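You operate a simulated robot arm through the tools that you are given. There is no shell and no other tool. Be economical: measure what you need, move in short steps, check, and stop when the job is done.

Carry out the task below with a simulated two-armed robot. There is one attempt and no reset: what you move stays moved.

TASK
Grip the small red block in the vice and tighten its nut.
Fine: run the nut finger-tight, pull it to the white line with the green spanner, put the spanner back. The block stays in the vice. Set down upright: what you pick out.

The check looks at the end state, three seconds after you hand in, the way a careful person would. Anything else that was tipped, shoved, dropped, spilled or broken makes it a failure.

THE ROBOT
Two 7-joint arms with fingered hands on one trunk, on a base that drives. Base frame: it is fixed to the floor where the robot stands at the start and does not move with it; the origin is under the middle of the robot, x ahead of it, y to its left, z up; the surface under the hand at the start is at about z = 911. Readings come in mm, rad, newtons and seconds.
The left shoulder is at the start at [42, 174, 1121], the right one opposite. With the tool pointing down near the work surface each hand reaches from about 280 to 720 mm from the robot's upright axis, wherever it stands, measured 20 degrees to its own side. Places, roughly: bed of the vice [400, 100, 900]; crank of the vice [200, 100, 1000]; nut on the small blue block [600, 200, 1000]; nut on the small red block [600, 100, 1000]; nut on the small yellow block [600, 0, 1000]; right well of the spanner tray on the wooden bench [400, -200, 900]. Payload 3.8 kg a hand.
The tool frame of a hand sits at the grasp point between the pads (the TCP): z along the fingers, y along the line on which they close. The tips reach 26 mm beyond it. Largest opening 132 mm; the body of the gripper starts 73 mm behind the TCP. The gripper is a hand of 3 fingers: y runs from the thumb to the fingers, the wrist lies at [0, 0, -224] in the tool frame.
Orientation is that of the tool frame in the base frame, as [roll, pitch, yaw] about the fixed x, y, z axes, in that order (R = Rz(yaw) Ry(pitch) Rx(roll)). With the fingers straight down and closing along the base's y, the tool's x points along the base's -x, its y along +y and its z along -z.

THE INTERFACE
- The arms move only by the tool step_arm. It takes "left_deltas", "right_deltas" or both (then of equal length, played together; a hand with none holds still); each is a list of rows, each a list of 6 numbers: the shift along the tool's x, y, z in mm, then the turn, a rotation vector about the tool's x, y, z in rad. In form: [[dx, dy, dz, ax, ay, az], ...]. A call has 1 to 12 rows; each row is the pose to reach, as a shift and turn from the pose commanded when the call began, along the tool's axes at that moment. A row lasts 0.2 s, in which the tool goes at most 50 mm and 0.15 rad; a call with a longer step from one row to the next is refused whole. Where a pose cannot be reached the arm comes as near as it can. A force on the tool above 60 N (or 10 N above the force at the start of the call, whichever is more), or a blocked arm, ends the call early, and 0.2 s more pass. In this call time passes only in rows, and 0.2 s behind the last. It gives the time, the measured TCP pose, the force on the tool (base axes), the opening and the grip force at its end, in the units of the frame above (readings bear some noise), with the torque about the TCP (base axes, N m) and any sound that the robot's microphone picked up, and new pictures: "pictures" is both (left out), scene, wrist or none (wrist: the cameras of the hands that moved).
- Cameras (640 x 400 px; columns grow to the right, rows downward): "scene" is now at [179.2, 17.9, 959.1]; the picture's right is [0.24, -0.97, 0.00], its down [-0.74, -0.18, -0.65] and it looks along [0.63, 0.15, -0.76] (base axes); focal length 214 px, centre (320, 200). "left" rides on the left gripper at [-62, 3, -92] in its tool frame; the picture's right is [-0.05, -1.00, 0.00], its down [0.83, -0.04, -0.56] and it looks along [0.55, -0.03, 0.83] (tool axes); focal length 230 px, centre (320, 200). "right" rides on the right gripper at [62, 3, -92] in its tool frame; the picture's right is [-0.05, 1.00, 0.00], its down [-0.83, -0.04, -0.56] and it looks along [-0.55, -0.03, 0.83] (tool axes); focal length 230 px, centre (320, 200). There is no depth. A picture from a camera that has moved, and an enlarged one, comes with that camera's place and axes in the base frame and with its lens.
- slide_trunk(by): slides the trunk up (or, below 0, down) by that many mm; the arms and the scene camera ride with it, the base frame stays. It gives what a move gives, with no picture.
- base_move(legs): drives the robot by 1 to 6 legs, each [ahead, left, turn to the left] in mm, mm and rad, along the robot's own axes; the way and the turn of a leg run together, so that a leg with both is an arc; at most 1500 mm and 3.142 rad a leg. The arms and the cameras ride along, it lands a little off, and it stops where it bumps. It gives what a move gives, and a new picture of the scene camera.
- set_fingers(finger1, finger2, thumb_bend, hand): sets how far each is bent, from 0 (flat) to 100 (curled in); at 30 the hand is open as for a grip, at 70 the pads meet at the TCP. One left out holds its place. A second passes; each finger stops where it meets its share of the squeeze, and holds until it gets a number again. It is the only way to open and close the hand. It gives what a move gives, with no picture; readings hold the bend of each and the force on the fingers (four entries, about 0 where the hand has none), thumb and palm.
- turn_head(pan, tilt): turns the head with the scene camera to pan (to the left, within 1.047 rad either way) and tilt (down, from -0.506 to 1.204), counted from straight ahead of the robot. It gives what a move gives, and a new picture of the scene camera.
- enlarge(camera, box): a new picture of the part [left, top, right, bottom] of that camera's present view, enlarged. No time passes.
- hand_in(): hands the job in; it is judged then, once.

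Work in short steps. Places have to be worked out from the pictures, the camera data and where the tool is seen: move nearer, look again, correct. Check each grasp and each placing, and mend what went wrong. You have 120 turns and 260 pictures in all, those below and enlarged ones among them. Open the grippers and draw the arms clear of the work before you hand the job in, unless the task says otherwise; then end with one line.

The tools are called by a JSON object that holds its "name" and its "arguments". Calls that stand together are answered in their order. step_arm: Moves the arms, as the interface text tells. Its arguments: {"type":"object","properties":{"left_deltas":{"type":"array"},"right_deltas":{"type":"array"},"pictures":{"type":"string","enum":["both","scene","wrist","none"]}},"required":[]} The other tools are called the same way: slide_trunk (by) slides the trunk up or down; set_fingers (finger1, finger2, thumb_bend, hand) moves the fingers one by one; base_move (legs) drives the base; turn_head (pan, tilt) turns the head that bears the scene camera; enlarge (camera, box) takes an enlarged picture of a part of a camera's view; hand_in () hands the job in.

At the start:

```text
time: 0.0
left_tool_pos: [518.3, 303.5, 1000.6]
left_orientation: [3.141, -0.003, -3.14]
left_ft_force: [-0.6, -0.6, -0.3]
left_moment: [-0.02, 0.01, -0.01]
left_gripper_width: 131.9
left_finger_force: 0.1
left_shape: jaw
left_bend: [30.0, 30.0, 30.0]
left_finger forces: [0.0, 0.0, 0.0, 0.0, 0.0, 0.0]
right_tool_pos: [432.8, -73.2, 999.4]
right_orientation: [-3.141, -0.001, 3.14]
right_ft_force: [0.2, -0.3, 0.5]
right_moment: [0.02, 0.0, -0.04]
right_gripper_width: 132.1
right_finger_force: 0.0
right_shape: jaw
right_bend: [30.0, 30.0, 30.0]
right_finger forces: [0.1, 0.1, 0.0, 0.0, 0.0, 0.0]
trunk travel left (down, up): [-425.0, 57.0]
robot x, y, heading: [-0.9, 0.2, 0.001]
head pan, tilt: [0.241, 0.867]
```

scene: 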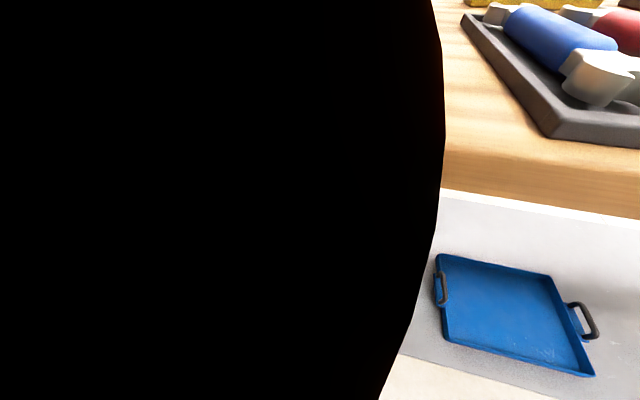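
right: 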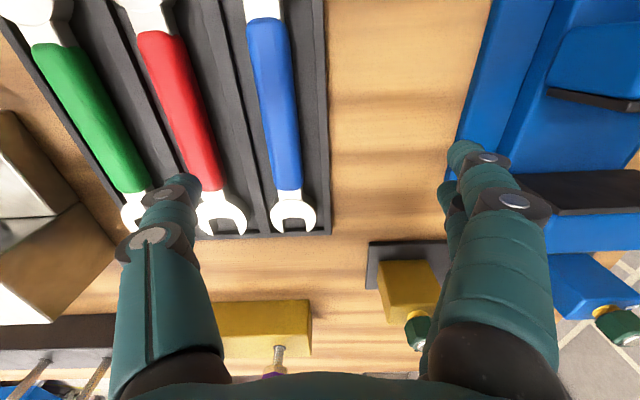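
left: 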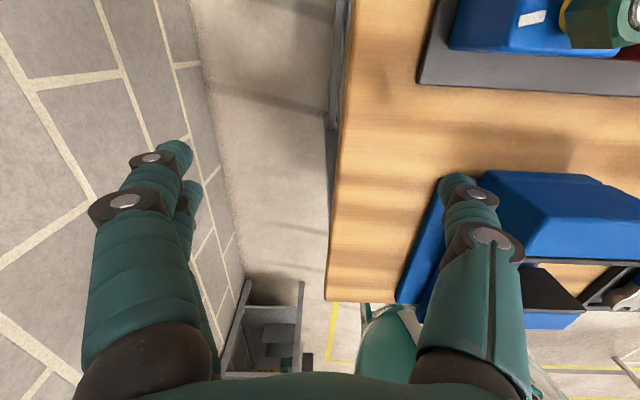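

The scene view is mostly blocked by something dark close by. I turn the head to get an overview of the bench.

{"name": "turn_head", "arguments": {"pan": 0.25, "tilt": 0.3}}

{"name": "turn_head", "arguments": {"pan": -0.5, "tilt": 0.5}}

```text
time: 1.0
left_tool_pos: [518.7, 302.6, 1000.1]
left_orientation: [-3.141, 0.0, 3.141]
left_ft_force: [0.4, -1.2, -0.5]
left_moment: [0.04, 0.01, -0.03]
left_gripper_width: 132.1
left_finger_force: 0.0
left_shape: jaw
left_bend: [30.0, 30.0, 30.0]
left_finger forces: [0.0, 0.0, 0.0, 0.1, 0.1, 0.0]
right_tool_pos: [433.7, -73.1, 1000.9]
right_orientation: [-3.14, -0.001, 3.139]
right_ft_force: [0.3, 0.1, 0.1]
right_moment: [-0.01, 0.0, 0.01]
right_gripper_width: 132.2
right_finger_force: 0.0
right_shape: jaw
right_bend: [30.0, 30.0, 30.0]
right_finger forces: [0.0, 0.0, 0.0, 0.0, 0.0, 0.1]
trunk travel left (down, up): [-425.0, 57.0]
robot x, y, heading: [0.1, 2.5, -0.001]
head pan, tilt: [0.25, 0.3]
camera scene: at [194.6, 22.5, 1008.7], right [0.25, -0.97, 0.0], down [-0.29, -0.07, -0.95], along [0.93, 0.24, -0.3], focal length 214 px, centre (320, 200)
```

scene: 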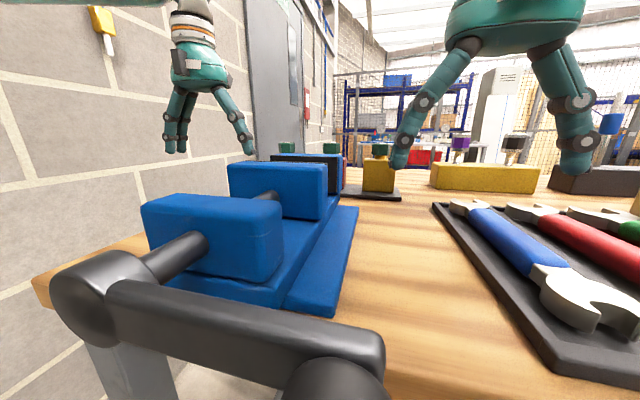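

```text
time: 2.1
left_tool_pos: [517.7, 302.8, 999.5]
left_orientation: [-3.141, -0.001, -3.14]
left_ft_force: [0.4, 0.8, -0.8]
left_moment: [0.0, 0.0, -0.01]
left_gripper_width: 131.9
left_finger_force: 0.0
left_shape: jaw
left_bend: [30.0, 30.0, 30.0]
left_finger forces: [0.1, 0.1, 0.0, 0.0, 0.0, 0.0]
right_tool_pos: [433.6, -72.7, 1000.4]
right_orientation: [3.14, 0.0, 3.139]
right_ft_force: [0.2, -0.3, 0.2]
right_moment: [0.03, -0.03, -0.01]
right_gripper_width: 132.1
right_finger_force: 0.1
right_shape: jaw
right_bend: [30.0, 30.0, 30.0]
right_finger forces: [0.1, 0.1, 0.0, 0.0, 0.1, 0.1]
trunk travel left (down, up): [-425.0, 57.0]
robot x, y, heading: [4.7, 0.2, 0.003]
head pan, tilt: [-0.499, 0.499]
camera scene: at [184.2, -43.4, 990.7], right [-0.47, -0.88, 0.0], down [-0.42, 0.23, -0.88], along [0.77, -0.42, -0.48], focal length 214 px, centre (320, 200)
```

scene: 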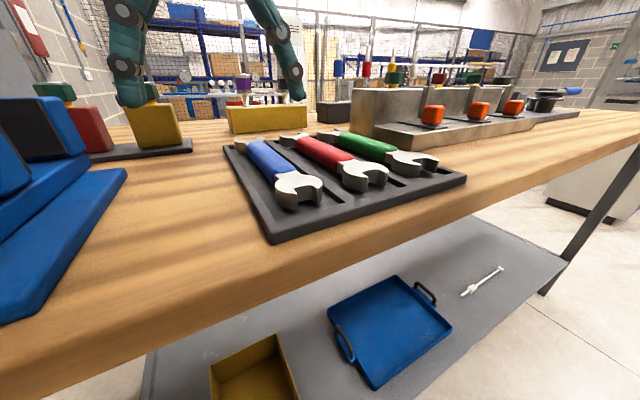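

I raise the trunk and look down from higher for an overview.

{"name": "slide_trunk", "arguments": {"by": 55}}

{"name": "step_arm", "arguments": {"left_deltas": [[0, 0, -40, 0, 0, 0], [0, 20, -80, 0, 0, 0], [0, 40, -120, 0, 0, 0], [0, 40, -150, 0, 0, 0]], "right_deltas": [[0, 0, -40, 0, 0, 0], [0, -20, -80, 0, 0, 0], [0, -20, -120, 0, 0, 0], [0, -20, -150, 0, 0, 0]], "pictures": "wrist"}}

{"name": "turn_head", "arguments": {"pan": 0.2, "tilt": 0.45}}

```text
time: 3.0
left_tool_pos: [517.8, 302.7, 1054.1]
left_orientation: [3.141, -0.003, -3.141]
left_ft_force: [-0.1, 0.8, -0.1]
left_moment: [-0.02, 0.02, -0.01]
left_gripper_width: 132.3
left_finger_force: 0.0
left_shape: jaw
left_bend: [30.0, 30.0, 30.0]
left_finger forces: [0.0, 0.1, 0.0, 0.0, 0.0, 0.1]
right_tool_pos: [433.9, -73.6, 1053.6]
right_orientation: [3.141, -0.003, 3.139]
right_ft_force: [-0.4, -1.3, 0.6]
right_moment: [-0.02, 0.03, -0.02]
right_gripper_width: 131.9
right_finger_force: 0.0
right_shape: jaw
right_bend: [30.0, 30.0, 30.0]
right_finger forces: [0.0, 0.0, 0.0, 0.1, 0.0, 0.0]
trunk travel left (down, up): [-480.0, 2.0]
robot x, y, heading: [-0.8, 0.1, 0.003]
head pan, tilt: [-0.499, 0.499]
```

```text
time: 4.0
left_tool_pos: [515.5, 342.8, 1208.5]
left_orientation: [-3.141, 0.002, 3.141]
left_ft_force: [0.2, 0.9, -0.6]
left_moment: [0.02, -0.01, -0.01]
left_gripper_width: 131.9
left_finger_force: 0.1
left_shape: jaw
left_bend: [30.0, 30.0, 30.0]
left_finger forces: [0.0, 0.0, 0.0, 0.1, 0.0, 0.1]
right_tool_pos: [431.3, -95.3, 1207.4]
right_orientation: [3.141, 0.001, 3.14]
right_ft_force: [-0.6, 0.3, 0.7]
right_moment: [-0.01, -0.06, -0.01]
right_gripper_width: 131.9
right_finger_force: 0.0
right_shape: jaw
right_bend: [30.0, 30.0, 30.0]
right_finger forces: [0.0, 0.0, 0.0, 0.0, 0.0, 0.0]
trunk travel left (down, up): [-480.0, 2.0]
robot x, y, heading: [-1.6, 1.7, -0.004]
head pan, tilt: [-0.499, 0.499]
camera right: at [369.0, -92.9, 1299.1], right [0.05, 1.0, 0.0], down [0.83, -0.04, 0.56], along [0.55, -0.03, -0.83], focal length 230 px, centre (320, 200)
camera left: at [576.8, 346.1, 1301.6], right [0.05, -1.0, 0.0], down [-0.83, -0.04, 0.55], along [-0.55, -0.03, -0.83], focal length 230 px, centre (320, 200)
```

right: 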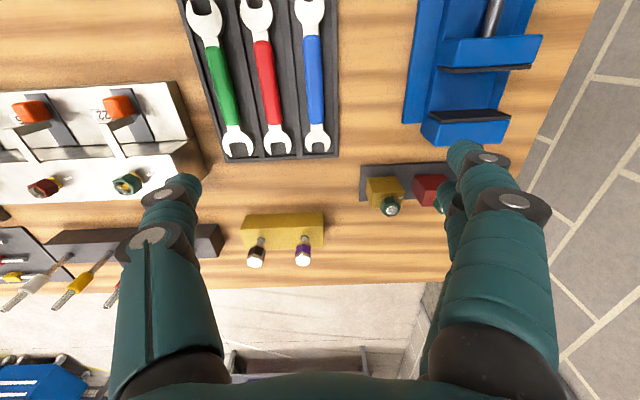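
left: 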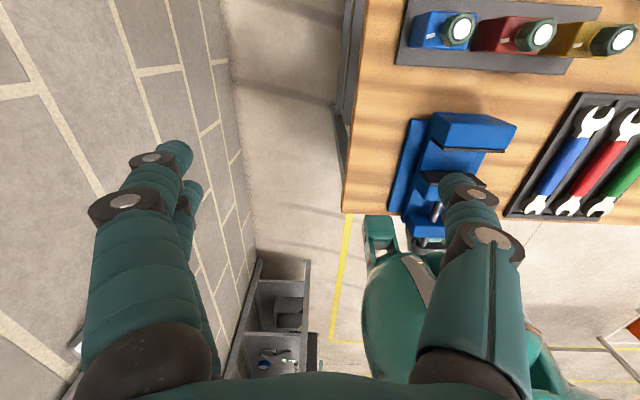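

```text
time: 5.1
left_tool_pos: [515.8, 343.6, 1206.9]
left_orientation: [-3.141, 0.0, 3.14]
left_ft_force: [0.1, 0.3, -0.7]
left_moment: [0.01, 0.01, 0.02]
left_gripper_width: 131.9
left_finger_force: 0.1
left_shape: jaw
left_bend: [30.0, 30.0, 30.0]
left_finger forces: [0.0, 0.0, 0.1, 0.0, 0.0, 0.0]
right_tool_pos: [433.0, -95.1, 1206.7]
right_orientation: [3.141, 0.0, 3.14]
right_ft_force: [-0.5, 0.5, -1.0]
right_moment: [0.0, 0.05, 0.0]
right_gripper_width: 131.8
right_finger_force: 0.0
right_shape: jaw
right_bend: [30.0, 30.0, 30.0]
right_finger forces: [0.0, 0.0, 0.0, 0.0, 0.0, 0.0]
trunk travel left (down, up): [-480.0, 2.0]
robot x, y, heading: [-0.3, -1.4, -0.002]
head pan, tilt: [0.201, 0.45]
camera scene: at [199.7, 17.6, 1071.6], right [0.2, -0.98, 0.0], down [-0.43, -0.09, -0.9], along [0.88, 0.18, -0.44], focal length 214 px, centre (320, 200)
```

scene: 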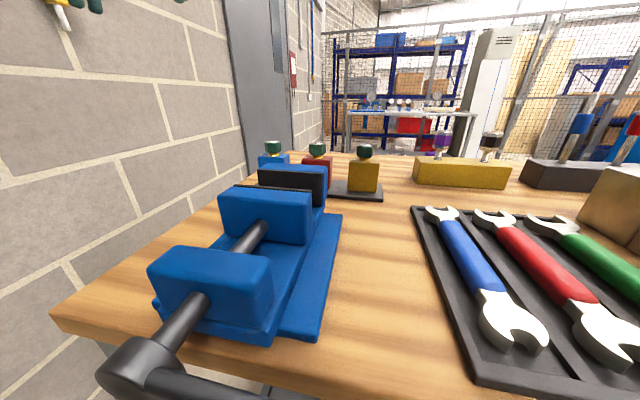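

The vice has its gap between the middle jaw and the far jaw; the blocks stand in a tray beyond with nuts on top. I enlarge the blocks and vice.

{"name": "enlarge", "arguments": {"camera": "left", "box": [380, 0, 640, 160]}}

{"name": "enlarge", "arguments": {"camera": "scene", "box": [80, 120, 400, 400]}}

{"name": "enlarge", "arguments": {"camera": "right", "box": [340, 0, 600, 220]}}

```text
2.46 times, centred on (510, 80) of left
camera zoom: at [577.9, 346.4, 1299.7], right [0.05, -1.0, 0.0], down [-0.83, -0.04, 0.56], along [-0.55, -0.03, -0.83], focal length 566 px, centre (-148, 495)
```

zoom: 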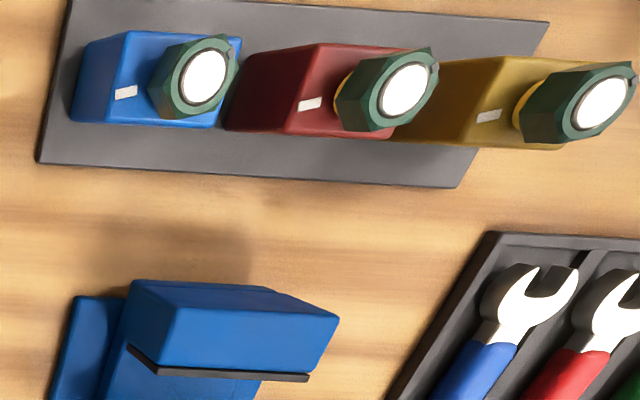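

```text
1.43 times, centred on (240, 260) of scene
camera zoom: at [199.7, 17.6, 1071.6], right [0.2, -0.98, 0.0], down [-0.43, -0.09, -0.9], along [0.88, 0.18, -0.44], focal length 306 px, centre (434, 114)
```

zoom: 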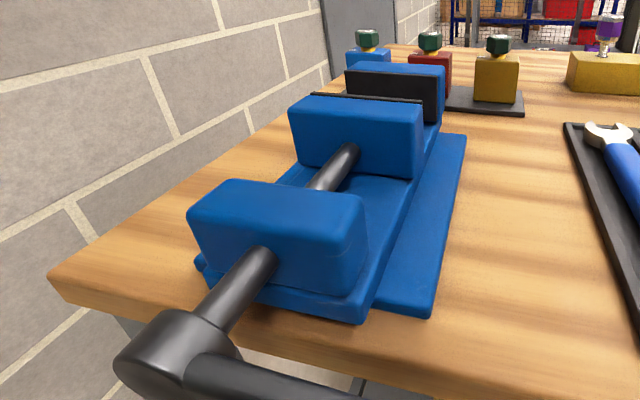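

```text
1.82 times, centred on (470, 110) of right
camera zoom: at [370.0, -92.1, 1298.0], right [0.05, 1.0, 0.0], down [0.83, -0.04, 0.56], along [0.55, -0.03, -0.83], focal length 418 px, centre (47, 364)
```

zoom: 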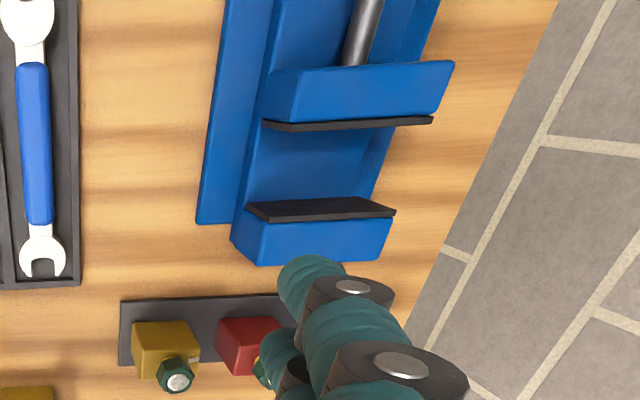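

I look at the crank and the block up close next: head down toward the crank, and the left hand to a spot where its camera sees the red block.

{"name": "turn_head", "arguments": {"pan": 0.6, "tilt": 0.9}}

{"name": "step_arm", "arguments": {"left_deltas": [[-40, 0, 0, 0, 0, 0], [-80, -20, 30, 0, 0, 0], [-120, -40, 60, 0, 0, 0], [-150, -80, 80, 0, 0, 0], [-170, -120, 80, 0, 0, 0]], "pictures": "wrist"}}

```text
time: 6.0
left_tool_pos: [517.5, 342.8, 1207.0]
left_orientation: [3.14, 0.0, 3.141]
left_ft_force: [-0.6, 0.0, 0.1]
left_moment: [0.03, 0.01, 0.02]
left_gripper_width: 132.0
left_finger_force: 0.2
left_shape: jaw
left_bend: [30.0, 30.0, 30.0]
left_finger forces: [0.0, 0.1, 0.0, 0.1, 0.0, 0.0]
right_tool_pos: [432.7, -93.5, 1206.4]
right_orientation: [3.142, 0.0, 3.139]
right_ft_force: [0.0, 0.1, -0.2]
right_moment: [0.03, -0.05, 0.0]
right_gripper_width: 132.2
right_finger_force: 0.1
right_shape: jaw
right_bend: [30.0, 30.0, 30.0]
right_finger forces: [0.0, 0.0, 0.0, 0.1, 0.0, 0.0]
trunk travel left (down, up): [-480.0, 2.0]
robot x, y, heading: [-2.0, -0.9, 0.004]
head pan, tilt: [0.6, 0.901]
camera scene: at [172.0, 42.0, 1033.3], right [0.56, -0.83, 0.0], down [-0.65, -0.44, -0.62], along [0.51, 0.35, -0.78], focal length 214 px, centre (320, 200)
```

scene: 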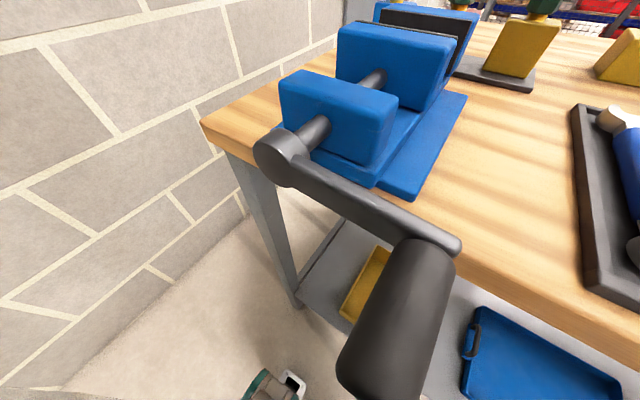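

```text
refused: row 2 steps farther than a row can; nothing moved
```

Crank hub ≈[231,100,966], arm about 70 mm pointing to −y, handle pointing toward the robot. Now the left hand forward for a look at the red block (smaller steps).

{"name": "step_arm", "arguments": {"left_deltas": [[-40, 0, 0, 0, 0, 0], [-75, -20, 20, 0, 0, 0], [-110, -40, 40, 0, 0, 0], [-140, -70, 60, 0, 0, 0], [-160, -100, 80, 0, 0, 0], [-170, -130, 90, 0, 0, 0]], "pictures": "wrist"}}

```text
time: 7.4
left_tool_pos: [632.3, 229.4, 1118.8]
left_orientation: [-3.141, 0.001, 3.141]
left_ft_force: [0.2, 0.1, -0.1]
left_moment: [0.02, 0.02, -0.02]
left_gripper_width: 131.8
left_finger_force: 0.1
left_shape: jaw
left_bend: [30.0, 30.0, 30.0]
left_finger forces: [0.1, 0.0, 0.0, 0.1, 0.0, 0.1]
left hand out of reach, approached as far as the arm can: row 3, 4, 5, 6
right_tool_pos: [432.2, -95.9, 1205.7]
right_orientation: [3.14, -0.001, 3.14]
right_ft_force: [1.4, -0.5, -0.5]
right_moment: [0.01, -0.02, 0.04]
right_gripper_width: 132.0
right_finger_force: 0.2
right_shape: jaw
right_bend: [30.0, 30.0, 30.0]
right_finger forces: [0.1, 0.0, 0.0, 0.1, 0.0, 0.0]
trunk travel left (down, up): [-480.0, 2.0]
robot x, y, heading: [-2.7, 1.2, -0.004]
head pan, tilt: [0.6, 0.901]
camera left: at [693.7, 232.3, 1211.1], right [0.05, -1.0, 0.0], down [-0.83, -0.04, 0.55], along [-0.55, -0.03, -0.83], focal length 230 px, centre (320, 200)
```

left: 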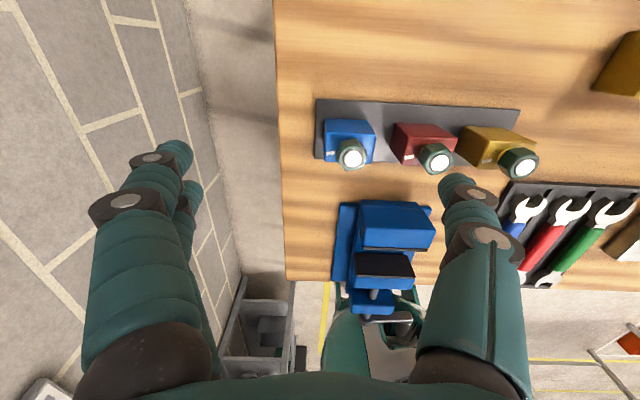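

{"name": "enlarge", "arguments": {"camera": "left", "box": [310, 90, 550, 240]}}

{"name": "enlarge", "arguments": {"camera": "left", "box": [380, 110, 480, 180]}}

```text
2.67 times, centred on (430, 165) of left
camera zoom: at [693.7, 232.3, 1211.1], right [0.05, -1.0, 0.0], down [-0.83, -0.04, 0.55], along [-0.55, -0.03, -0.83], focal length 614 px, centre (27, 293)
```

zoom: 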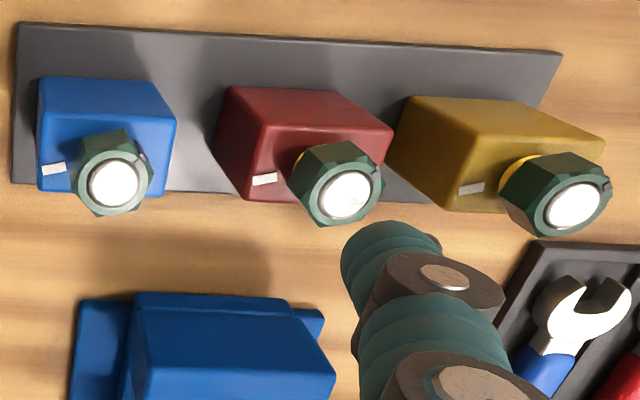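

```text
5.71 times, centred on (430, 145) of left
camera zoom: at [693.7, 232.3, 1211.1], right [0.05, -1.0, 0.0], down [-0.83, -0.04, 0.55], along [-0.55, -0.03, -0.83], focal length 1315 px, centre (-309, 514)
```

zoom: 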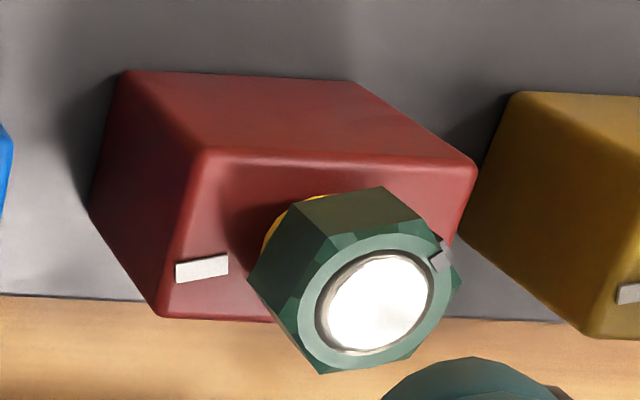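

Red block ≈ centre [602,106], about 33 (x) × 51 (y) × 54 mm, nut top z≈995 with a grey mark; white line on +y side of the block's top. I check the finger geometry and the jaw gap in the picture.

{"name": "enlarge", "arguments": {"camera": "left", "box": [80, 120, 540, 400]}}

{"name": "enlarge", "arguments": {"camera": "left", "box": [320, 190, 450, 330]}}

```text
1.39 times, centred on (310, 260) of left
camera zoom: at [693.7, 232.3, 1211.1], right [0.05, -1.0, 0.0], down [-0.83, -0.04, 0.55], along [-0.55, -0.03, -0.83], focal length 320 px, centre (334, 116)
```

zoom: 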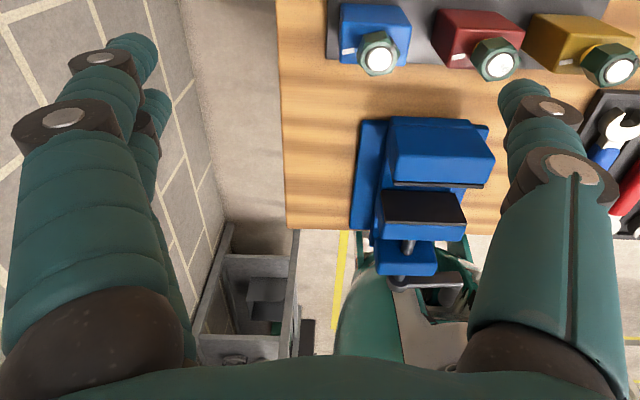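

```text
2.86 times, centred on (385, 260) of left
camera zoom: at [693.7, 232.3, 1211.1], right [0.05, -1.0, 0.0], down [-0.83, -0.04, 0.55], along [-0.55, -0.03, -0.83], focal length 657 px, centre (134, 29)
```

zoom: 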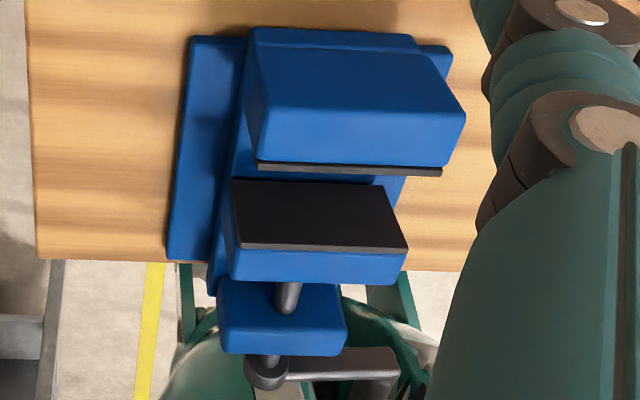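

Jaw faces at x≈400 and x≈461, tops z≈978, bed ≈927, centre y≈110. I preset the left fingers to a narrower opening and move over the red block.

{"name": "set_fingers", "arguments": {"hand": "left", "finger1": 48, "finger2": 48, "thumb_bend": 48}}

{"name": "step_arm", "arguments": {"left_deltas": [[10, -40, 0, 0, 0, 0], [20, -80, 0, 0, 0, 0], [30, -120, 0, 0, 0, 0]], "pictures": "wrist"}}

```text
time: 8.4
left_tool_pos: [631.6, 231.5, 1118.4]
left_orientation: [3.141, 0.0, 3.141]
left_ft_force: [0.4, 0.6, 0.5]
left_moment: [-0.01, -0.03, 0.0]
left_gripper_width: 75.2
left_finger_force: 0.2
left_shape: fingers
left_bend: [48.0, 48.0, 48.0]
left_finger forces: [0.0, 0.1, 0.1, 0.0, 0.0, 0.0]
right_tool_pos: [431.8, -93.5, 1206.9]
right_orientation: [-3.141, 0.001, 3.14]
right_ft_force: [-0.1, 0.8, 0.6]
right_moment: [-0.02, 0.02, 0.0]
right_gripper_width: 132.1
right_finger_force: 0.0
right_shape: jaw
right_bend: [30.0, 30.0, 30.0]
right_finger forces: [0.1, 0.1, 0.0, 0.1, 0.0, 0.1]
trunk travel left (down, up): [-480.0, 2.0]
robot x, y, heading: [-1.3, 1.4, -0.001]
head pan, tilt: [0.6, 0.901]
```

```text
time: 9.2
left_tool_pos: [614.9, 105.1, 1125.6]
left_orientation: [3.14, -0.003, -3.14]
left_ft_force: [-0.2, -1.1, 0.7]
left_moment: [0.0, 0.01, 0.03]
left_gripper_width: 75.1
left_finger_force: 0.0
left_shape: fingers
left_bend: [48.0, 48.0, 48.0]
left_finger forces: [0.0, 0.0, 0.0, 0.0, 0.0, 0.0]
left hand out of reach, approached as far as the arm can: row 1, 2, 3
right_tool_pos: [431.8, -95.1, 1205.2]
right_orientation: [3.14, 0.002, 3.14]
right_ft_force: [0.5, -0.2, 0.4]
right_moment: [0.02, -0.03, 0.02]
right_gripper_width: 131.8
right_finger_force: 0.1
right_shape: jaw
right_bend: [30.0, 30.0, 30.0]
right_finger forces: [0.0, 0.0, 0.0, 0.0, 0.0, 0.0]
trunk travel left (down, up): [-480.0, 2.0]
robot x, y, heading: [1.9, -2.4, 0.001]
head pan, tilt: [0.6, 0.901]
camera left: at [676.7, 108.6, 1217.7], right [0.05, -1.0, 0.0], down [-0.83, -0.04, 0.56], along [-0.56, -0.03, -0.83], focal length 230 px, centre (320, 200)
```

left: 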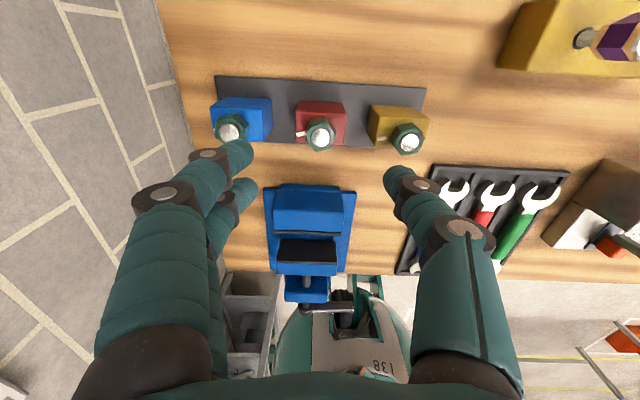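

Hand is aligned in y; block appears at x≈601, y≈103. I descend part-way while drawing x back, to re-sync the commanded pose.

{"name": "step_arm", "arguments": {"left_deltas": [[20, 0, 30, 0, 0, 0], [30, 0, 55, 0, 0, 0]], "pictures": "none"}}

```text
time: 9.8
left_tool_pos: [622.3, 98.3, 1075.6]
left_orientation: [-3.141, -0.003, 3.14]
left_ft_force: [0.1, 0.5, -0.6]
left_moment: [-0.01, 0.03, -0.01]
left_gripper_width: 75.1
left_finger_force: 0.0
left_shape: fingers
left_bend: [48.0, 48.0, 48.0]
left_finger forces: [0.1, 0.0, 0.1, 0.0, 0.0, 0.0]
left hand out of reach, approached as far as the arm can: row 1, 2
right_tool_pos: [433.4, -93.7, 1206.2]
right_orientation: [3.141, 0.0, 3.139]
right_ft_force: [-0.4, -0.1, 1.0]
right_moment: [0.02, 0.0, 0.03]
right_gripper_width: 132.0
right_finger_force: 0.1
right_shape: jaw
right_bend: [30.0, 30.0, 30.0]
right_finger forces: [0.1, 0.0, 0.0, 0.0, 0.0, 0.1]
trunk travel left (down, up): [-480.0, 2.0]
robot x, y, heading: [1.0, -0.7, 0.002]
head pan, tilt: [0.6, 0.901]
```

Commanded pose lags as expected (≈[626,93,1062]). I move the command to [602,103].

{"name": "step_arm", "arguments": {"left_deltas": [[24, 10, 0, 0, 0, 0]], "pictures": "wrist"}}

```text
time: 10.2
left_tool_pos: [612.4, 103.3, 1068.8]
left_orientation: [-3.133, -0.029, 3.137]
left_ft_force: [0.2, 0.3, -0.2]
left_moment: [-0.02, 0.02, -0.01]
left_gripper_width: 74.7
left_finger_force: 0.1
left_shape: fingers
left_bend: [48.0, 48.0, 48.0]
left_finger forces: [0.0, 0.1, 0.0, 0.0, 0.1, 0.1]
left hand out of reach, approached as far as the arm can: row 1
right_tool_pos: [432.8, -90.7, 1205.5]
right_orientation: [-3.137, -0.002, 3.141]
right_ft_force: [0.2, 0.6, 0.2]
right_moment: [-0.06, 0.02, 0.0]
right_gripper_width: 132.2
right_finger_force: 0.0
right_shape: jaw
right_bend: [30.0, 30.0, 30.0]
right_finger forces: [0.0, 0.1, 0.0, 0.0, 0.1, 0.1]
trunk travel left (down, up): [-480.0, 2.0]
robot x, y, heading: [-1.7, -1.4, -0.003]
head pan, tilt: [0.6, 0.901]
camera left: at [676.9, 107.2, 1159.2], right [0.05, -1.0, 0.01], down [-0.81, -0.03, 0.58], along [-0.58, -0.03, -0.81], focal length 230 px, centre (320, 200)
```

left: 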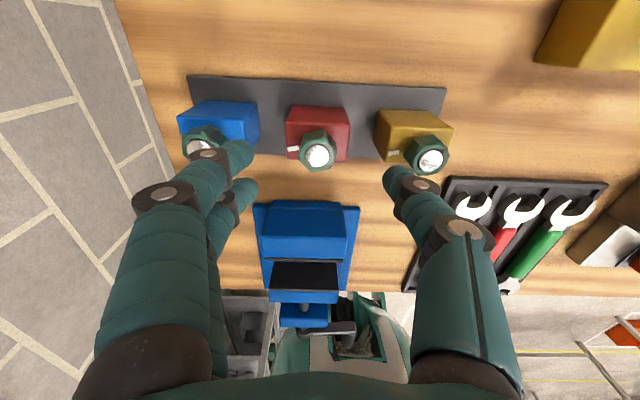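

Nearly in reach; lowering the hand shortens the stretch. I lower to z≈1015, clear around the nut.

{"name": "step_arm", "arguments": {"left_deltas": [[0, 0, 24, 0, 0, 0], [0, 0, 47, 0, 0, 0]], "pictures": "wrist"}}

```text
time: 10.8
left_tool_pos: [600.1, 107.9, 1028.7]
left_orientation: [3.142, 0.0, -3.138]
left_ft_force: [-0.8, 0.7, -0.3]
left_moment: [0.0, -0.01, 0.01]
left_gripper_width: 74.7
left_finger_force: 0.0
left_shape: fingers
left_bend: [48.0, 48.0, 48.0]
left_finger forces: [0.0, 0.1, 0.1, 0.0, 0.0, 0.1]
right_tool_pos: [432.3, -94.8, 1206.5]
right_orientation: [-3.141, 0.0, 3.14]
right_ft_force: [-0.4, -1.1, 0.0]
right_moment: [0.03, 0.02, -0.02]
right_gripper_width: 131.7
right_finger_force: 0.0
right_shape: jaw
right_bend: [30.0, 30.0, 30.0]
right_finger forces: [0.1, 0.1, 0.0, 0.1, 0.1, 0.0]
trunk travel left (down, up): [-480.0, 2.0]
robot x, y, heading: [2.0, 0.0, 0.004]
head pan, tilt: [0.6, 0.901]
camera left: at [662.3, 111.8, 1119.3], right [0.05, -1.0, 0.0], down [-0.83, -0.04, 0.56], along [-0.56, -0.03, -0.83], focal length 230 px, centre (320, 200)
```

left: 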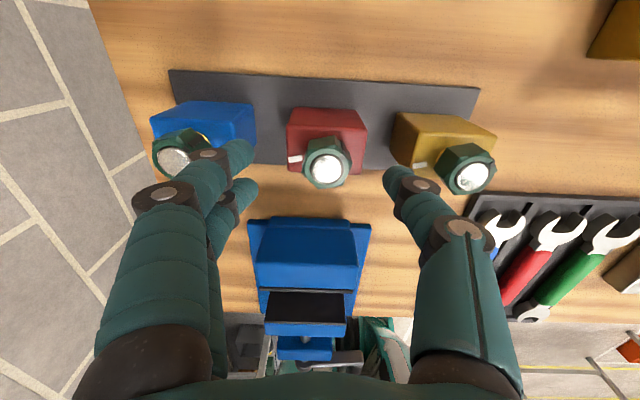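

Block centre reads x≈601, y≈105; neighbours' nuts are near the knuckles, so I narrow the opening and shift −3 mm in y before descending part-way.

{"name": "set_fingers", "arguments": {"hand": "left", "finger1": 52, "finger2": 52, "thumb_bend": 52}}

{"name": "step_arm", "arguments": {"left_deltas": [[-1, -3, 12, 0, 0, 0], [-1, -3, 24, 0, 0, 0], [-1, -3, 34, 0, 0, 0]], "pictures": "wrist"}}

```text
time: 11.8
left_tool_pos: [600.7, 109.6, 1028.5]
left_orientation: [-3.141, 0.0, -3.14]
left_ft_force: [-0.2, 1.2, -0.6]
left_moment: [0.0, 0.03, 0.0]
left_gripper_width: 61.8
left_finger_force: 0.0
left_shape: fingers
left_bend: [52.0, 52.0, 52.0]
left_finger forces: [0.1, 0.0, 0.0, 0.1, 0.0, 0.1]
right_tool_pos: [432.6, -94.7, 1206.0]
right_orientation: [-3.141, -0.001, 3.139]
right_ft_force: [-0.7, 0.6, -0.1]
right_moment: [0.0, 0.01, 0.0]
right_gripper_width: 132.0
right_finger_force: 0.0
right_shape: jaw
right_bend: [30.0, 30.0, 30.0]
right_finger forces: [0.0, 0.0, 0.0, 0.0, 0.0, 0.0]
trunk travel left (down, up): [-480.0, 2.0]
robot x, y, heading: [-0.0, 1.8, -0.004]
head pan, tilt: [0.6, 0.901]
```

```text
time: 12.6
left_tool_pos: [600.9, 108.6, 993.5]
left_orientation: [3.141, 0.0, 3.141]
left_ft_force: [0.0, -0.3, 0.6]
left_moment: [-0.03, 0.0, 0.01]
left_gripper_width: 61.6
left_finger_force: 0.4
left_shape: fingers
left_bend: [52.0, 52.0, 52.0]
left_finger forces: [0.0, 0.0, 0.1, 0.1, 0.4, 0.0]
right_tool_pos: [431.3, -93.6, 1206.7]
right_orientation: [-3.141, 0.0, 3.139]
right_ft_force: [-0.9, -0.3, -1.0]
right_moment: [0.02, -0.04, 0.0]
right_gripper_width: 131.9
right_finger_force: 0.1
right_shape: jaw
right_bend: [30.0, 30.0, 30.0]
right_finger forces: [0.0, 0.1, 0.1, 0.0, 0.0, 0.0]
trunk travel left (down, up): [-480.0, 2.0]
robot x, y, heading: [0.2, 3.9, 0.0]
head pan, tilt: [0.6, 0.901]
camera left: at [663.3, 111.1, 1086.6], right [0.05, -1.0, 0.0], down [-0.83, -0.04, 0.56], along [-0.55, -0.03, -0.83], focal length 230 px, centre (320, 200)
```

left: 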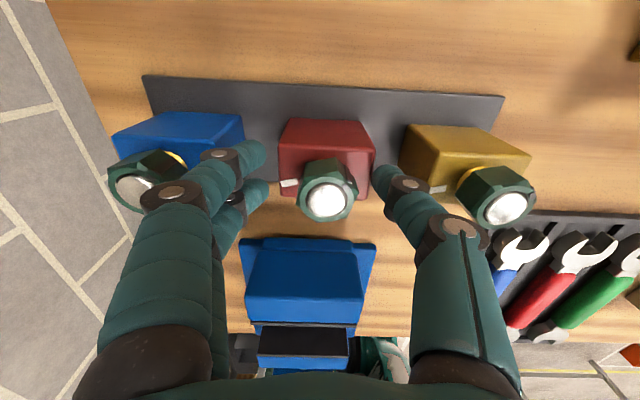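

Gap centre is about 3 mm to +y of the block. I correct by −3 and descend to grasp height.

{"name": "step_arm", "arguments": {"left_deltas": [[-1, -3, 0, 0, 0, 0], [-1, -3, 14, 0, 0, 0], [-1, -3, 28, 0, 0, 0], [-1, -3, 40, 0, 0, 0]], "pictures": "wrist"}}

```text
time: 13.6
left_tool_pos: [602.0, 106.2, 954.5]
left_orientation: [-3.141, 0.0, -3.141]
left_ft_force: [-0.3, 0.3, -0.1]
left_moment: [0.03, -0.06, 0.0]
left_gripper_width: 61.5
left_finger_force: 0.1
left_shape: fingers
left_bend: [52.0, 52.0, 52.0]
left_finger forces: [0.0, 0.0, 0.1, 0.0, 0.1, 0.0]
right_tool_pos: [432.7, -93.4, 1206.1]
right_orientation: [-3.141, 0.0, 3.14]
right_ft_force: [0.1, 0.0, -0.2]
right_moment: [-0.03, 0.04, 0.0]
right_gripper_width: 132.1
right_finger_force: 0.0
right_shape: jaw
right_bend: [30.0, 30.0, 30.0]
right_finger forces: [0.0, 0.0, 0.1, 0.0, 0.1, 0.0]
trunk travel left (down, up): [-480.0, 2.0]
robot x, y, heading: [-1.0, -1.6, -0.005]
head pan, tilt: [0.6, 0.901]
camera left: at [664.7, 108.9, 1046.3], right [0.05, -1.0, 0.0], down [-0.83, -0.04, 0.56], along [-0.55, -0.03, -0.83], focal length 230 px, centre (320, 200)
```

left: 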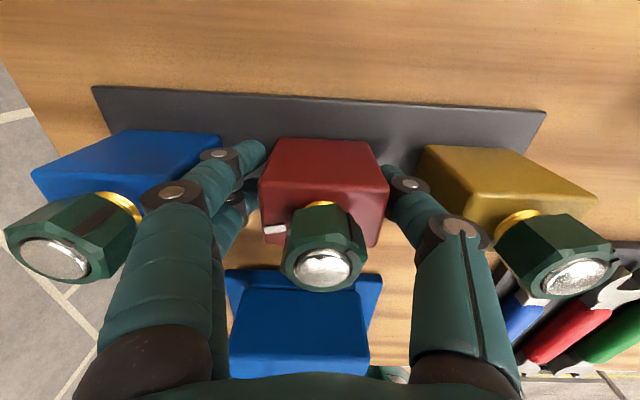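

Fingers straddle the red block cleanly. I close the grip.

{"name": "set_fingers", "arguments": {"hand": "left", "finger1": 64, "finger2": 64, "thumb_bend": 64}}

{"name": "step_arm", "arguments": {"left_deltas": [[0, 0, -10, 0, 0, 0], [0, 0, -20, 0, 0, 0]], "pictures": "wrist"}}

```text
time: 14.6
left_tool_pos: [603.6, 105.3, 953.6]
left_orientation: [3.141, 0.001, 3.141]
left_ft_force: [0.4, 0.0, -0.3]
left_moment: [-0.04, -0.03, 0.02]
left_gripper_width: 53.6
left_finger_force: 12.8
left_shape: fingers
left_bend: [55.0, 55.0, 58.0]
left_finger forces: [6.6, 6.5, 0.0, 0.1, 13.0, 0.1]
right_tool_pos: [432.9, -93.9, 1206.7]
right_orientation: [3.14, 0.0, 3.14]
right_ft_force: [-0.2, -0.2, 0.0]
right_moment: [0.02, 0.0, 0.01]
right_gripper_width: 131.9
right_finger_force: 0.2
right_shape: jaw
right_bend: [30.0, 30.0, 30.0]
right_finger forces: [0.0, 0.0, 0.1, 0.0, 0.1, 0.0]
trunk travel left (down, up): [-480.0, 2.0]
robot x, y, heading: [0.8, -1.6, 0.003]
head pan, tilt: [0.6, 0.901]
```

```text
time: 15.2
left_tool_pos: [603.5, 106.1, 974.1]
left_orientation: [-3.14, 0.002, -3.14]
left_ft_force: [0.2, -0.1, -4.2]
left_moment: [-0.03, -0.05, -0.02]
left_gripper_width: 53.7
left_finger_force: 12.7
left_shape: fingers
left_bend: [55.0, 55.0, 58.0]
left_finger forces: [6.4, 6.4, 0.0, 0.1, 12.9, 0.0]
right_tool_pos: [433.3, -93.7, 1206.2]
right_orientation: [-3.141, 0.001, 3.141]
right_ft_force: [-0.3, -0.1, 0.1]
right_moment: [-0.01, 0.02, 0.0]
right_gripper_width: 131.9
right_finger_force: 0.0
right_shape: jaw
right_bend: [30.0, 30.0, 30.0]
right_finger forces: [0.1, 0.0, 0.0, 0.0, 0.0, 0.1]
trunk travel left (down, up): [-480.0, 2.0]
robot x, y, heading: [-1.8, -0.4, 0.001]
head pan, tilt: [0.6, 0.901]
camera left: at [664.6, 109.1, 1066.3], right [0.05, -1.0, 0.0], down [-0.83, -0.04, 0.56], along [-0.56, -0.03, -0.83], focal length 230 px, centre (320, 200)
```

left: 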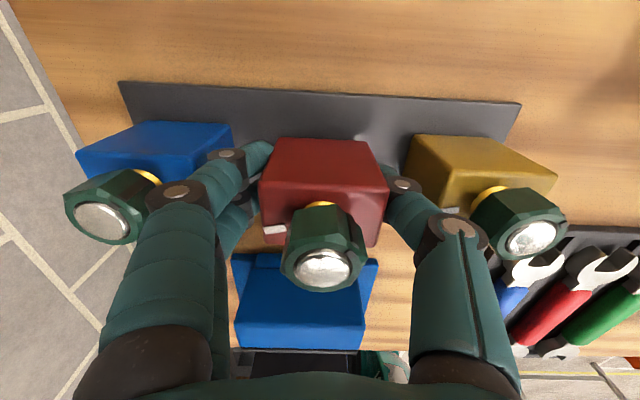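

Lifted with steady grip. I raise to z≈1060 and carry it to above the vice gap at [431,109].

{"name": "step_arm", "arguments": {"left_deltas": [[0, 0, -40, 0, 0, 0], [0, 0, -80, 0, 0, 0], [45, 0, -86, 0, 0, 0], [90, 1, -86, 0, 0, 0], [135, 2, -86, 0, 0, 0], [172, 3, -86, 0, 0, 0], [172, 3, -86, 0, 0, 0]], "pictures": "wrist"}}

{"name": "turn_head", "arguments": {"pan": 0.35, "tilt": 0.5}}

```text
time: 16.8
left_tool_pos: [429.1, 109.8, 1059.3]
left_orientation: [-3.141, 0.001, -3.14]
left_ft_force: [0.0, -0.1, -2.8]
left_moment: [0.0, -0.02, 0.03]
left_gripper_width: 53.7
left_finger_force: 13.0
left_shape: fingers
left_bend: [55.0, 55.0, 58.0]
left_finger forces: [6.4, 6.4, 0.0, 0.1, 12.9, 0.0]
right_tool_pos: [433.3, -92.7, 1205.4]
right_orientation: [3.141, 0.001, 3.138]
right_ft_force: [0.1, -0.1, 0.6]
right_moment: [0.02, -0.04, 0.0]
right_gripper_width: 131.9
right_finger_force: 0.0
right_shape: jaw
right_bend: [30.0, 30.0, 30.0]
right_finger forces: [0.0, 0.0, 0.0, 0.1, 0.0, 0.0]
trunk travel left (down, up): [-480.0, 2.0]
robot x, y, heading: [-0.4, -1.6, 0.001]
head pan, tilt: [0.6, 0.901]
camera left: at [491.2, 112.1, 1151.6], right [0.05, -1.0, 0.0], down [-0.83, -0.04, 0.56], along [-0.55, -0.03, -0.83], focal length 230 px, centre (320, 200)
```

left: 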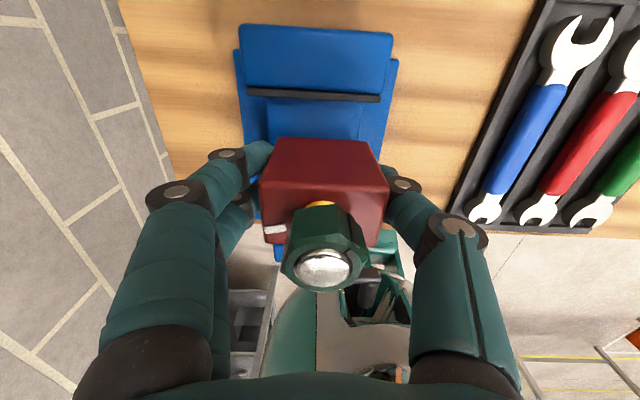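

```text
time: 17.7
left_tool_pos: [428.8, 108.8, 1059.3]
left_orientation: [-3.141, 0.001, -3.141]
left_ft_force: [-0.3, -1.1, -3.6]
left_moment: [0.01, -0.01, 0.0]
left_gripper_width: 53.6
left_finger_force: 13.2
left_shape: fingers
left_bend: [55.0, 55.0, 58.0]
left_finger forces: [6.4, 6.4, 0.0, 0.0, 12.9, 0.0]
right_tool_pos: [432.7, -93.6, 1205.4]
right_orientation: [-3.141, 0.0, 3.14]
right_ft_force: [0.9, 0.6, 0.1]
right_moment: [0.01, -0.02, -0.01]
right_gripper_width: 132.0
right_finger_force: 0.1
right_shape: jaw
right_bend: [30.0, 30.0, 30.0]
right_finger forces: [0.0, 0.0, 0.0, 0.0, 0.1, 0.1]
trunk travel left (down, up): [-480.0, 2.0]
robot x, y, heading: [-0.8, -0.2, 0.001]
head pan, tilt: [0.351, 0.499]
camera scene: at [195.2, 30.8, 1067.0], right [0.34, -0.94, 0.0], down [-0.45, -0.17, -0.88], along [0.82, 0.3, -0.48], focal length 214 px, centre (320, 200)
```

scene: 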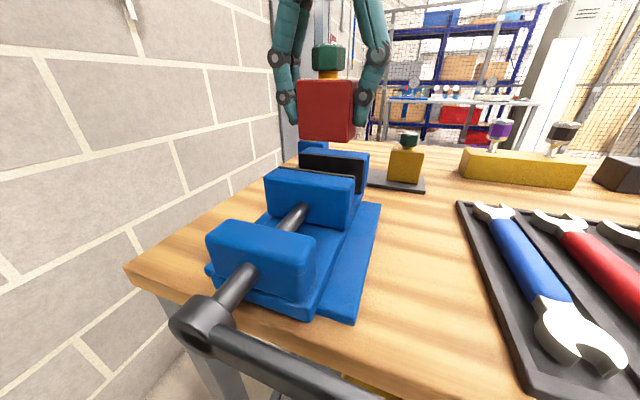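

Vice spans y≈68–160 with the far face at x≈462. I shift +3 mm in x and start down between the jaws to check clearance.

{"name": "step_arm", "arguments": {"left_deltas": [[-3, 2, 15, 0, 0, 0], [-3, 2, 30, 0, 0, 0], [-3, 2, 45, 0, 0, 0]], "pictures": "both"}}

```text
time: 18.5
left_tool_pos: [432.8, 110.5, 1014.8]
left_orientation: [-3.142, 0.0, 3.141]
left_ft_force: [-0.5, 0.3, -3.2]
left_moment: [0.0, -0.07, -0.02]
left_gripper_width: 53.5
left_finger_force: 12.4
left_shape: fingers
left_bend: [55.0, 55.0, 58.0]
left_finger forces: [6.4, 6.4, 0.0, 0.0, 12.7, 0.1]
right_tool_pos: [433.6, -93.6, 1206.0]
right_orientation: [3.141, 0.0, 3.141]
right_ft_force: [0.8, 0.2, 0.1]
right_moment: [-0.02, 0.01, 0.02]
right_gripper_width: 131.9
right_finger_force: 0.1
right_shape: jaw
right_bend: [30.0, 30.0, 30.0]
right_finger forces: [0.0, 0.0, 0.0, 0.0, 0.0, 0.0]
trunk travel left (down, up): [-480.0, 2.0]
robot x, y, heading: [-1.8, -0.4, -0.002]
head pan, tilt: [0.351, 0.499]
camera scene: at [195.4, 30.8, 1067.0], right [0.34, -0.94, 0.0], down [-0.45, -0.16, -0.88], along [0.82, 0.3, -0.48], focal length 214 px, centre (320, 200)
camera left: at [495.0, 112.7, 1106.2], right [0.05, -1.0, 0.0], down [-0.83, -0.04, 0.56], along [-0.55, -0.03, -0.83], focal length 230 px, centre (320, 200)
```

scene: 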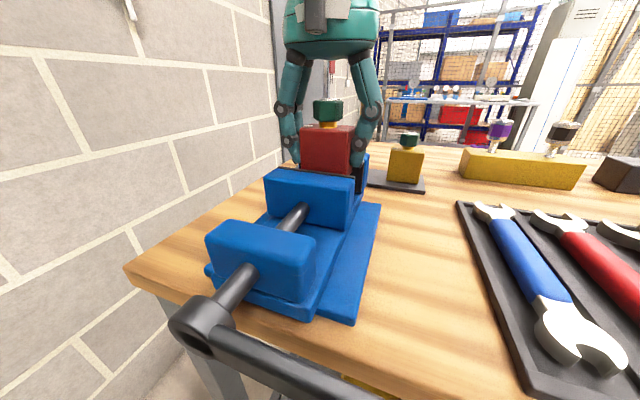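
left: 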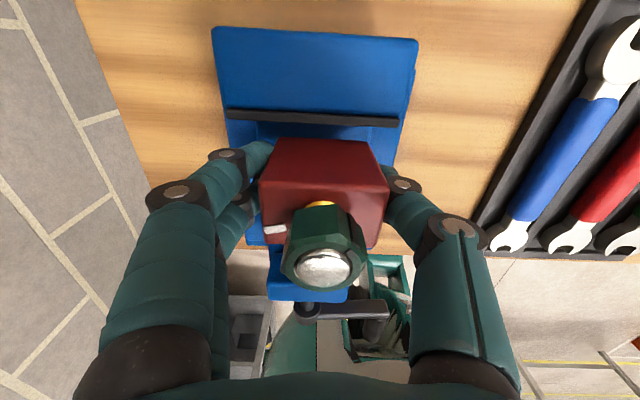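

Clear in x: far pad at 462, fingers at most ~453. I descend further toward the bed.

{"name": "step_arm", "arguments": {"left_deltas": [[0, 0, 12, 0, 0, 0], [0, 0, 24, 0, 0, 0], [0, 0, 34, 0, 0, 0]], "pictures": "wrist"}}

```text
time: 19.3
left_tool_pos: [433.8, 109.6, 980.5]
left_orientation: [-3.14, 0.0, 3.14]
left_ft_force: [-0.1, -0.3, -3.0]
left_moment: [0.01, -0.03, 0.01]
left_gripper_width: 53.8
left_finger_force: 12.8
left_shape: fingers
left_bend: [55.0, 55.0, 58.0]
left_finger forces: [6.6, 6.5, 0.0, 0.0, 12.8, 0.0]
right_tool_pos: [432.8, -94.5, 1207.6]
right_orientation: [-3.14, 0.0, 3.141]
right_ft_force: [-0.1, 0.1, 0.9]
right_moment: [0.0, 0.02, 0.0]
right_gripper_width: 131.8
right_finger_force: 0.0
right_shape: jaw
right_bend: [30.0, 30.0, 30.0]
right_finger forces: [0.0, 0.1, 0.1, 0.0, 0.1, 0.0]
trunk travel left (down, up): [-480.0, 2.0]
robot x, y, heading: [-0.0, 2.3, -0.002]
head pan, tilt: [0.351, 0.499]
camera left: at [495.3, 112.3, 1072.7], right [0.05, -1.0, 0.0], down [-0.83, -0.04, 0.56], along [-0.55, -0.03, -0.83], focal length 230 px, centre (320, 200)
```

left: 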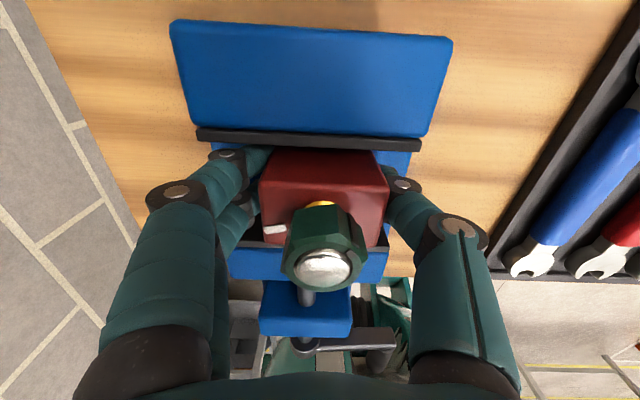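

Still free. I go down in fine steps until the bed is felt.

{"name": "step_arm", "arguments": {"left_deltas": [[0, 0, 4, 0, 0, 0], [0, 0, 7, 0, 0, 0], [0, 0, 10, 0, 0, 0], [0, 0, 12, 0, 0, 0]], "pictures": "none"}}

```text
time: 20.3
left_tool_pos: [433.3, 109.4, 973.1]
left_orientation: [-3.138, 0.012, 3.141]
left_ft_force: [1.7, 2.4, 27.6]
left_moment: [0.11, -0.04, -0.05]
left_gripper_width: 53.4
left_finger_force: 15.7
left_shape: fingers
left_bend: [57.0, 57.0, 59.0]
left_finger forces: [8.7, 8.9, 0.1, 0.1, 14.6, 0.0]
right_tool_pos: [430.8, -92.9, 1207.1]
right_orientation: [3.14, 0.005, 3.14]
right_ft_force: [-0.4, 0.1, -0.1]
right_moment: [-0.02, 0.02, 0.0]
right_gripper_width: 131.9
right_finger_force: 0.1
right_shape: jaw
right_bend: [30.0, 30.0, 30.0]
right_finger forces: [0.0, 0.0, 0.0, 0.1, 0.0, 0.0]
trunk travel left (down, up): [-480.0, 2.0]
robot x, y, heading: [3.2, -1.4, 0.0]
head pan, tilt: [0.351, 0.499]
```

On the bed (27 N). I relieve the pressure by backing up a few mm, then release.

{"name": "step_arm", "arguments": {"left_deltas": [[0, 0, -4, 0, 0, 0]], "pictures": "none"}}

{"name": "set_fingers", "arguments": {"hand": "left", "finger1": 47, "finger2": 47, "thumb_bend": 47}}

{"name": "step_arm", "arguments": {"left_deltas": [[0, 0, -10, 0, 0, 0], [0, 0, -30, 0, 0, 0], [0, 0, -60, 0, 0, 0], [0, 0, -90, 0, 0, 0]], "pictures": "both"}}

```text
time: 20.7
left_tool_pos: [433.3, 108.3, 974.4]
left_orientation: [3.141, 0.002, -3.14]
left_ft_force: [5.0, 2.4, 21.0]
left_moment: [0.1, -0.13, -0.01]
left_gripper_width: 53.4
left_finger_force: 16.2
left_shape: fingers
left_bend: [57.0, 57.0, 59.0]
left_finger forces: [8.6, 8.4, 0.0, 0.1, 14.7, 0.0]
right_tool_pos: [431.7, -94.4, 1206.3]
right_orientation: [3.141, 0.0, 3.14]
right_ft_force: [-0.5, -0.5, 0.1]
right_moment: [-0.04, 0.02, 0.01]
right_gripper_width: 131.6
right_finger_force: 0.1
right_shape: jaw
right_bend: [30.0, 30.0, 30.0]
right_finger forces: [0.0, 0.0, 0.0, 0.0, 0.0, 0.0]
trunk travel left (down, up): [-480.0, 2.0]
robot x, y, heading: [1.4, 0.1, -0.001]
head pan, tilt: [0.351, 0.499]
```

```text
time: 21.7
left_tool_pos: [434.0, 109.9, 972.4]
left_orientation: [-3.141, 0.0, -3.141]
left_ft_force: [-0.5, -0.9, 0.3]
left_moment: [-0.02, -0.01, -0.01]
left_gripper_width: 77.2
left_finger_force: 0.0
left_shape: fingers
left_bend: [47.0, 47.0, 47.0]
left_finger forces: [0.1, 0.1, 0.0, 0.0, 0.0, 0.0]
right_tool_pos: [432.5, -93.3, 1205.9]
right_orientation: [-3.141, 0.001, 3.139]
right_ft_force: [1.1, -0.7, 0.8]
right_moment: [0.0, 0.0, -0.04]
right_gripper_width: 132.0
right_finger_force: 0.0
right_shape: jaw
right_bend: [30.0, 30.0, 30.0]
right_finger forces: [0.1, 0.0, 0.1, 0.1, 0.0, 0.0]
trunk travel left (down, up): [-480.0, 2.0]
robot x, y, heading: [1.1, -0.1, -0.004]
head pan, tilt: [0.351, 0.499]
```

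```text
time: 22.7
left_tool_pos: [431.0, 108.1, 1065.1]
left_orientation: [-3.141, 0.0, 3.141]
left_ft_force: [0.2, 1.1, 0.1]
left_moment: [0.03, -0.04, 0.01]
left_gripper_width: 77.3
left_finger_force: 0.1
left_shape: fingers
left_bend: [47.0, 47.0, 47.0]
left_finger forces: [0.0, 0.0, 0.0, 0.0, 0.0, 0.0]
right_tool_pos: [431.5, -94.7, 1205.6]
right_orientation: [-3.14, 0.001, 3.14]
right_ft_force: [0.8, 0.0, 1.0]
right_moment: [-0.02, -0.01, 0.02]
right_gripper_width: 131.8
right_finger_force: 0.1
right_shape: jaw
right_bend: [30.0, 30.0, 30.0]
right_finger forces: [0.0, 0.0, 0.1, 0.0, 0.1, 0.1]
trunk travel left (down, up): [-480.0, 2.0]
robot x, y, heading: [1.3, 2.2, 0.001]
head pan, tilt: [0.351, 0.499]
camera scene: at [194.9, 30.5, 1067.2], right [0.34, -0.94, 0.0], down [-0.45, -0.16, -0.88], along [0.82, 0.3, -0.48], focal length 214 px, centre (320, 200)
camera left: at [493.0, 111.1, 1157.5], right [0.05, -1.0, 0.0], down [-0.83, -0.04, 0.55], along [-0.55, -0.03, -0.83], focal length 230 px, centre (320, 200)
```

scene: 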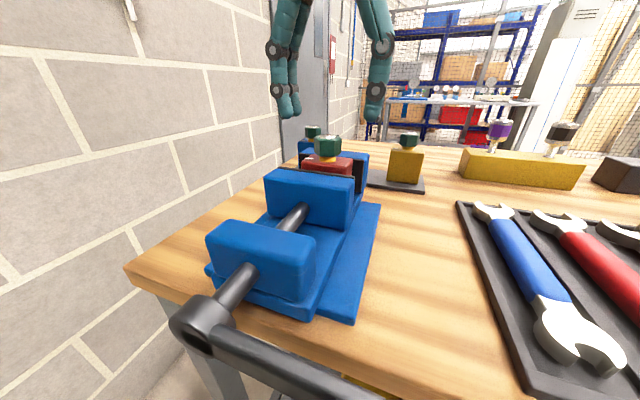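
left: 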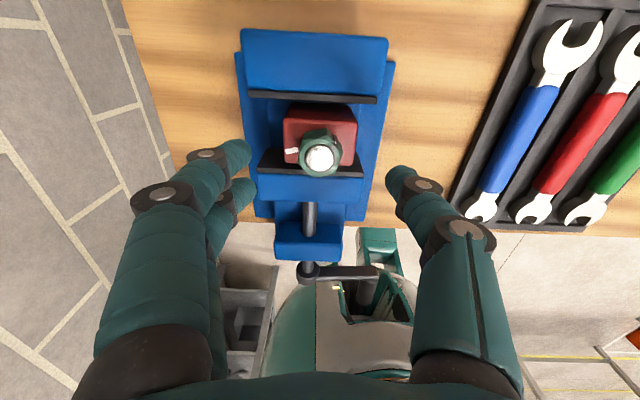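

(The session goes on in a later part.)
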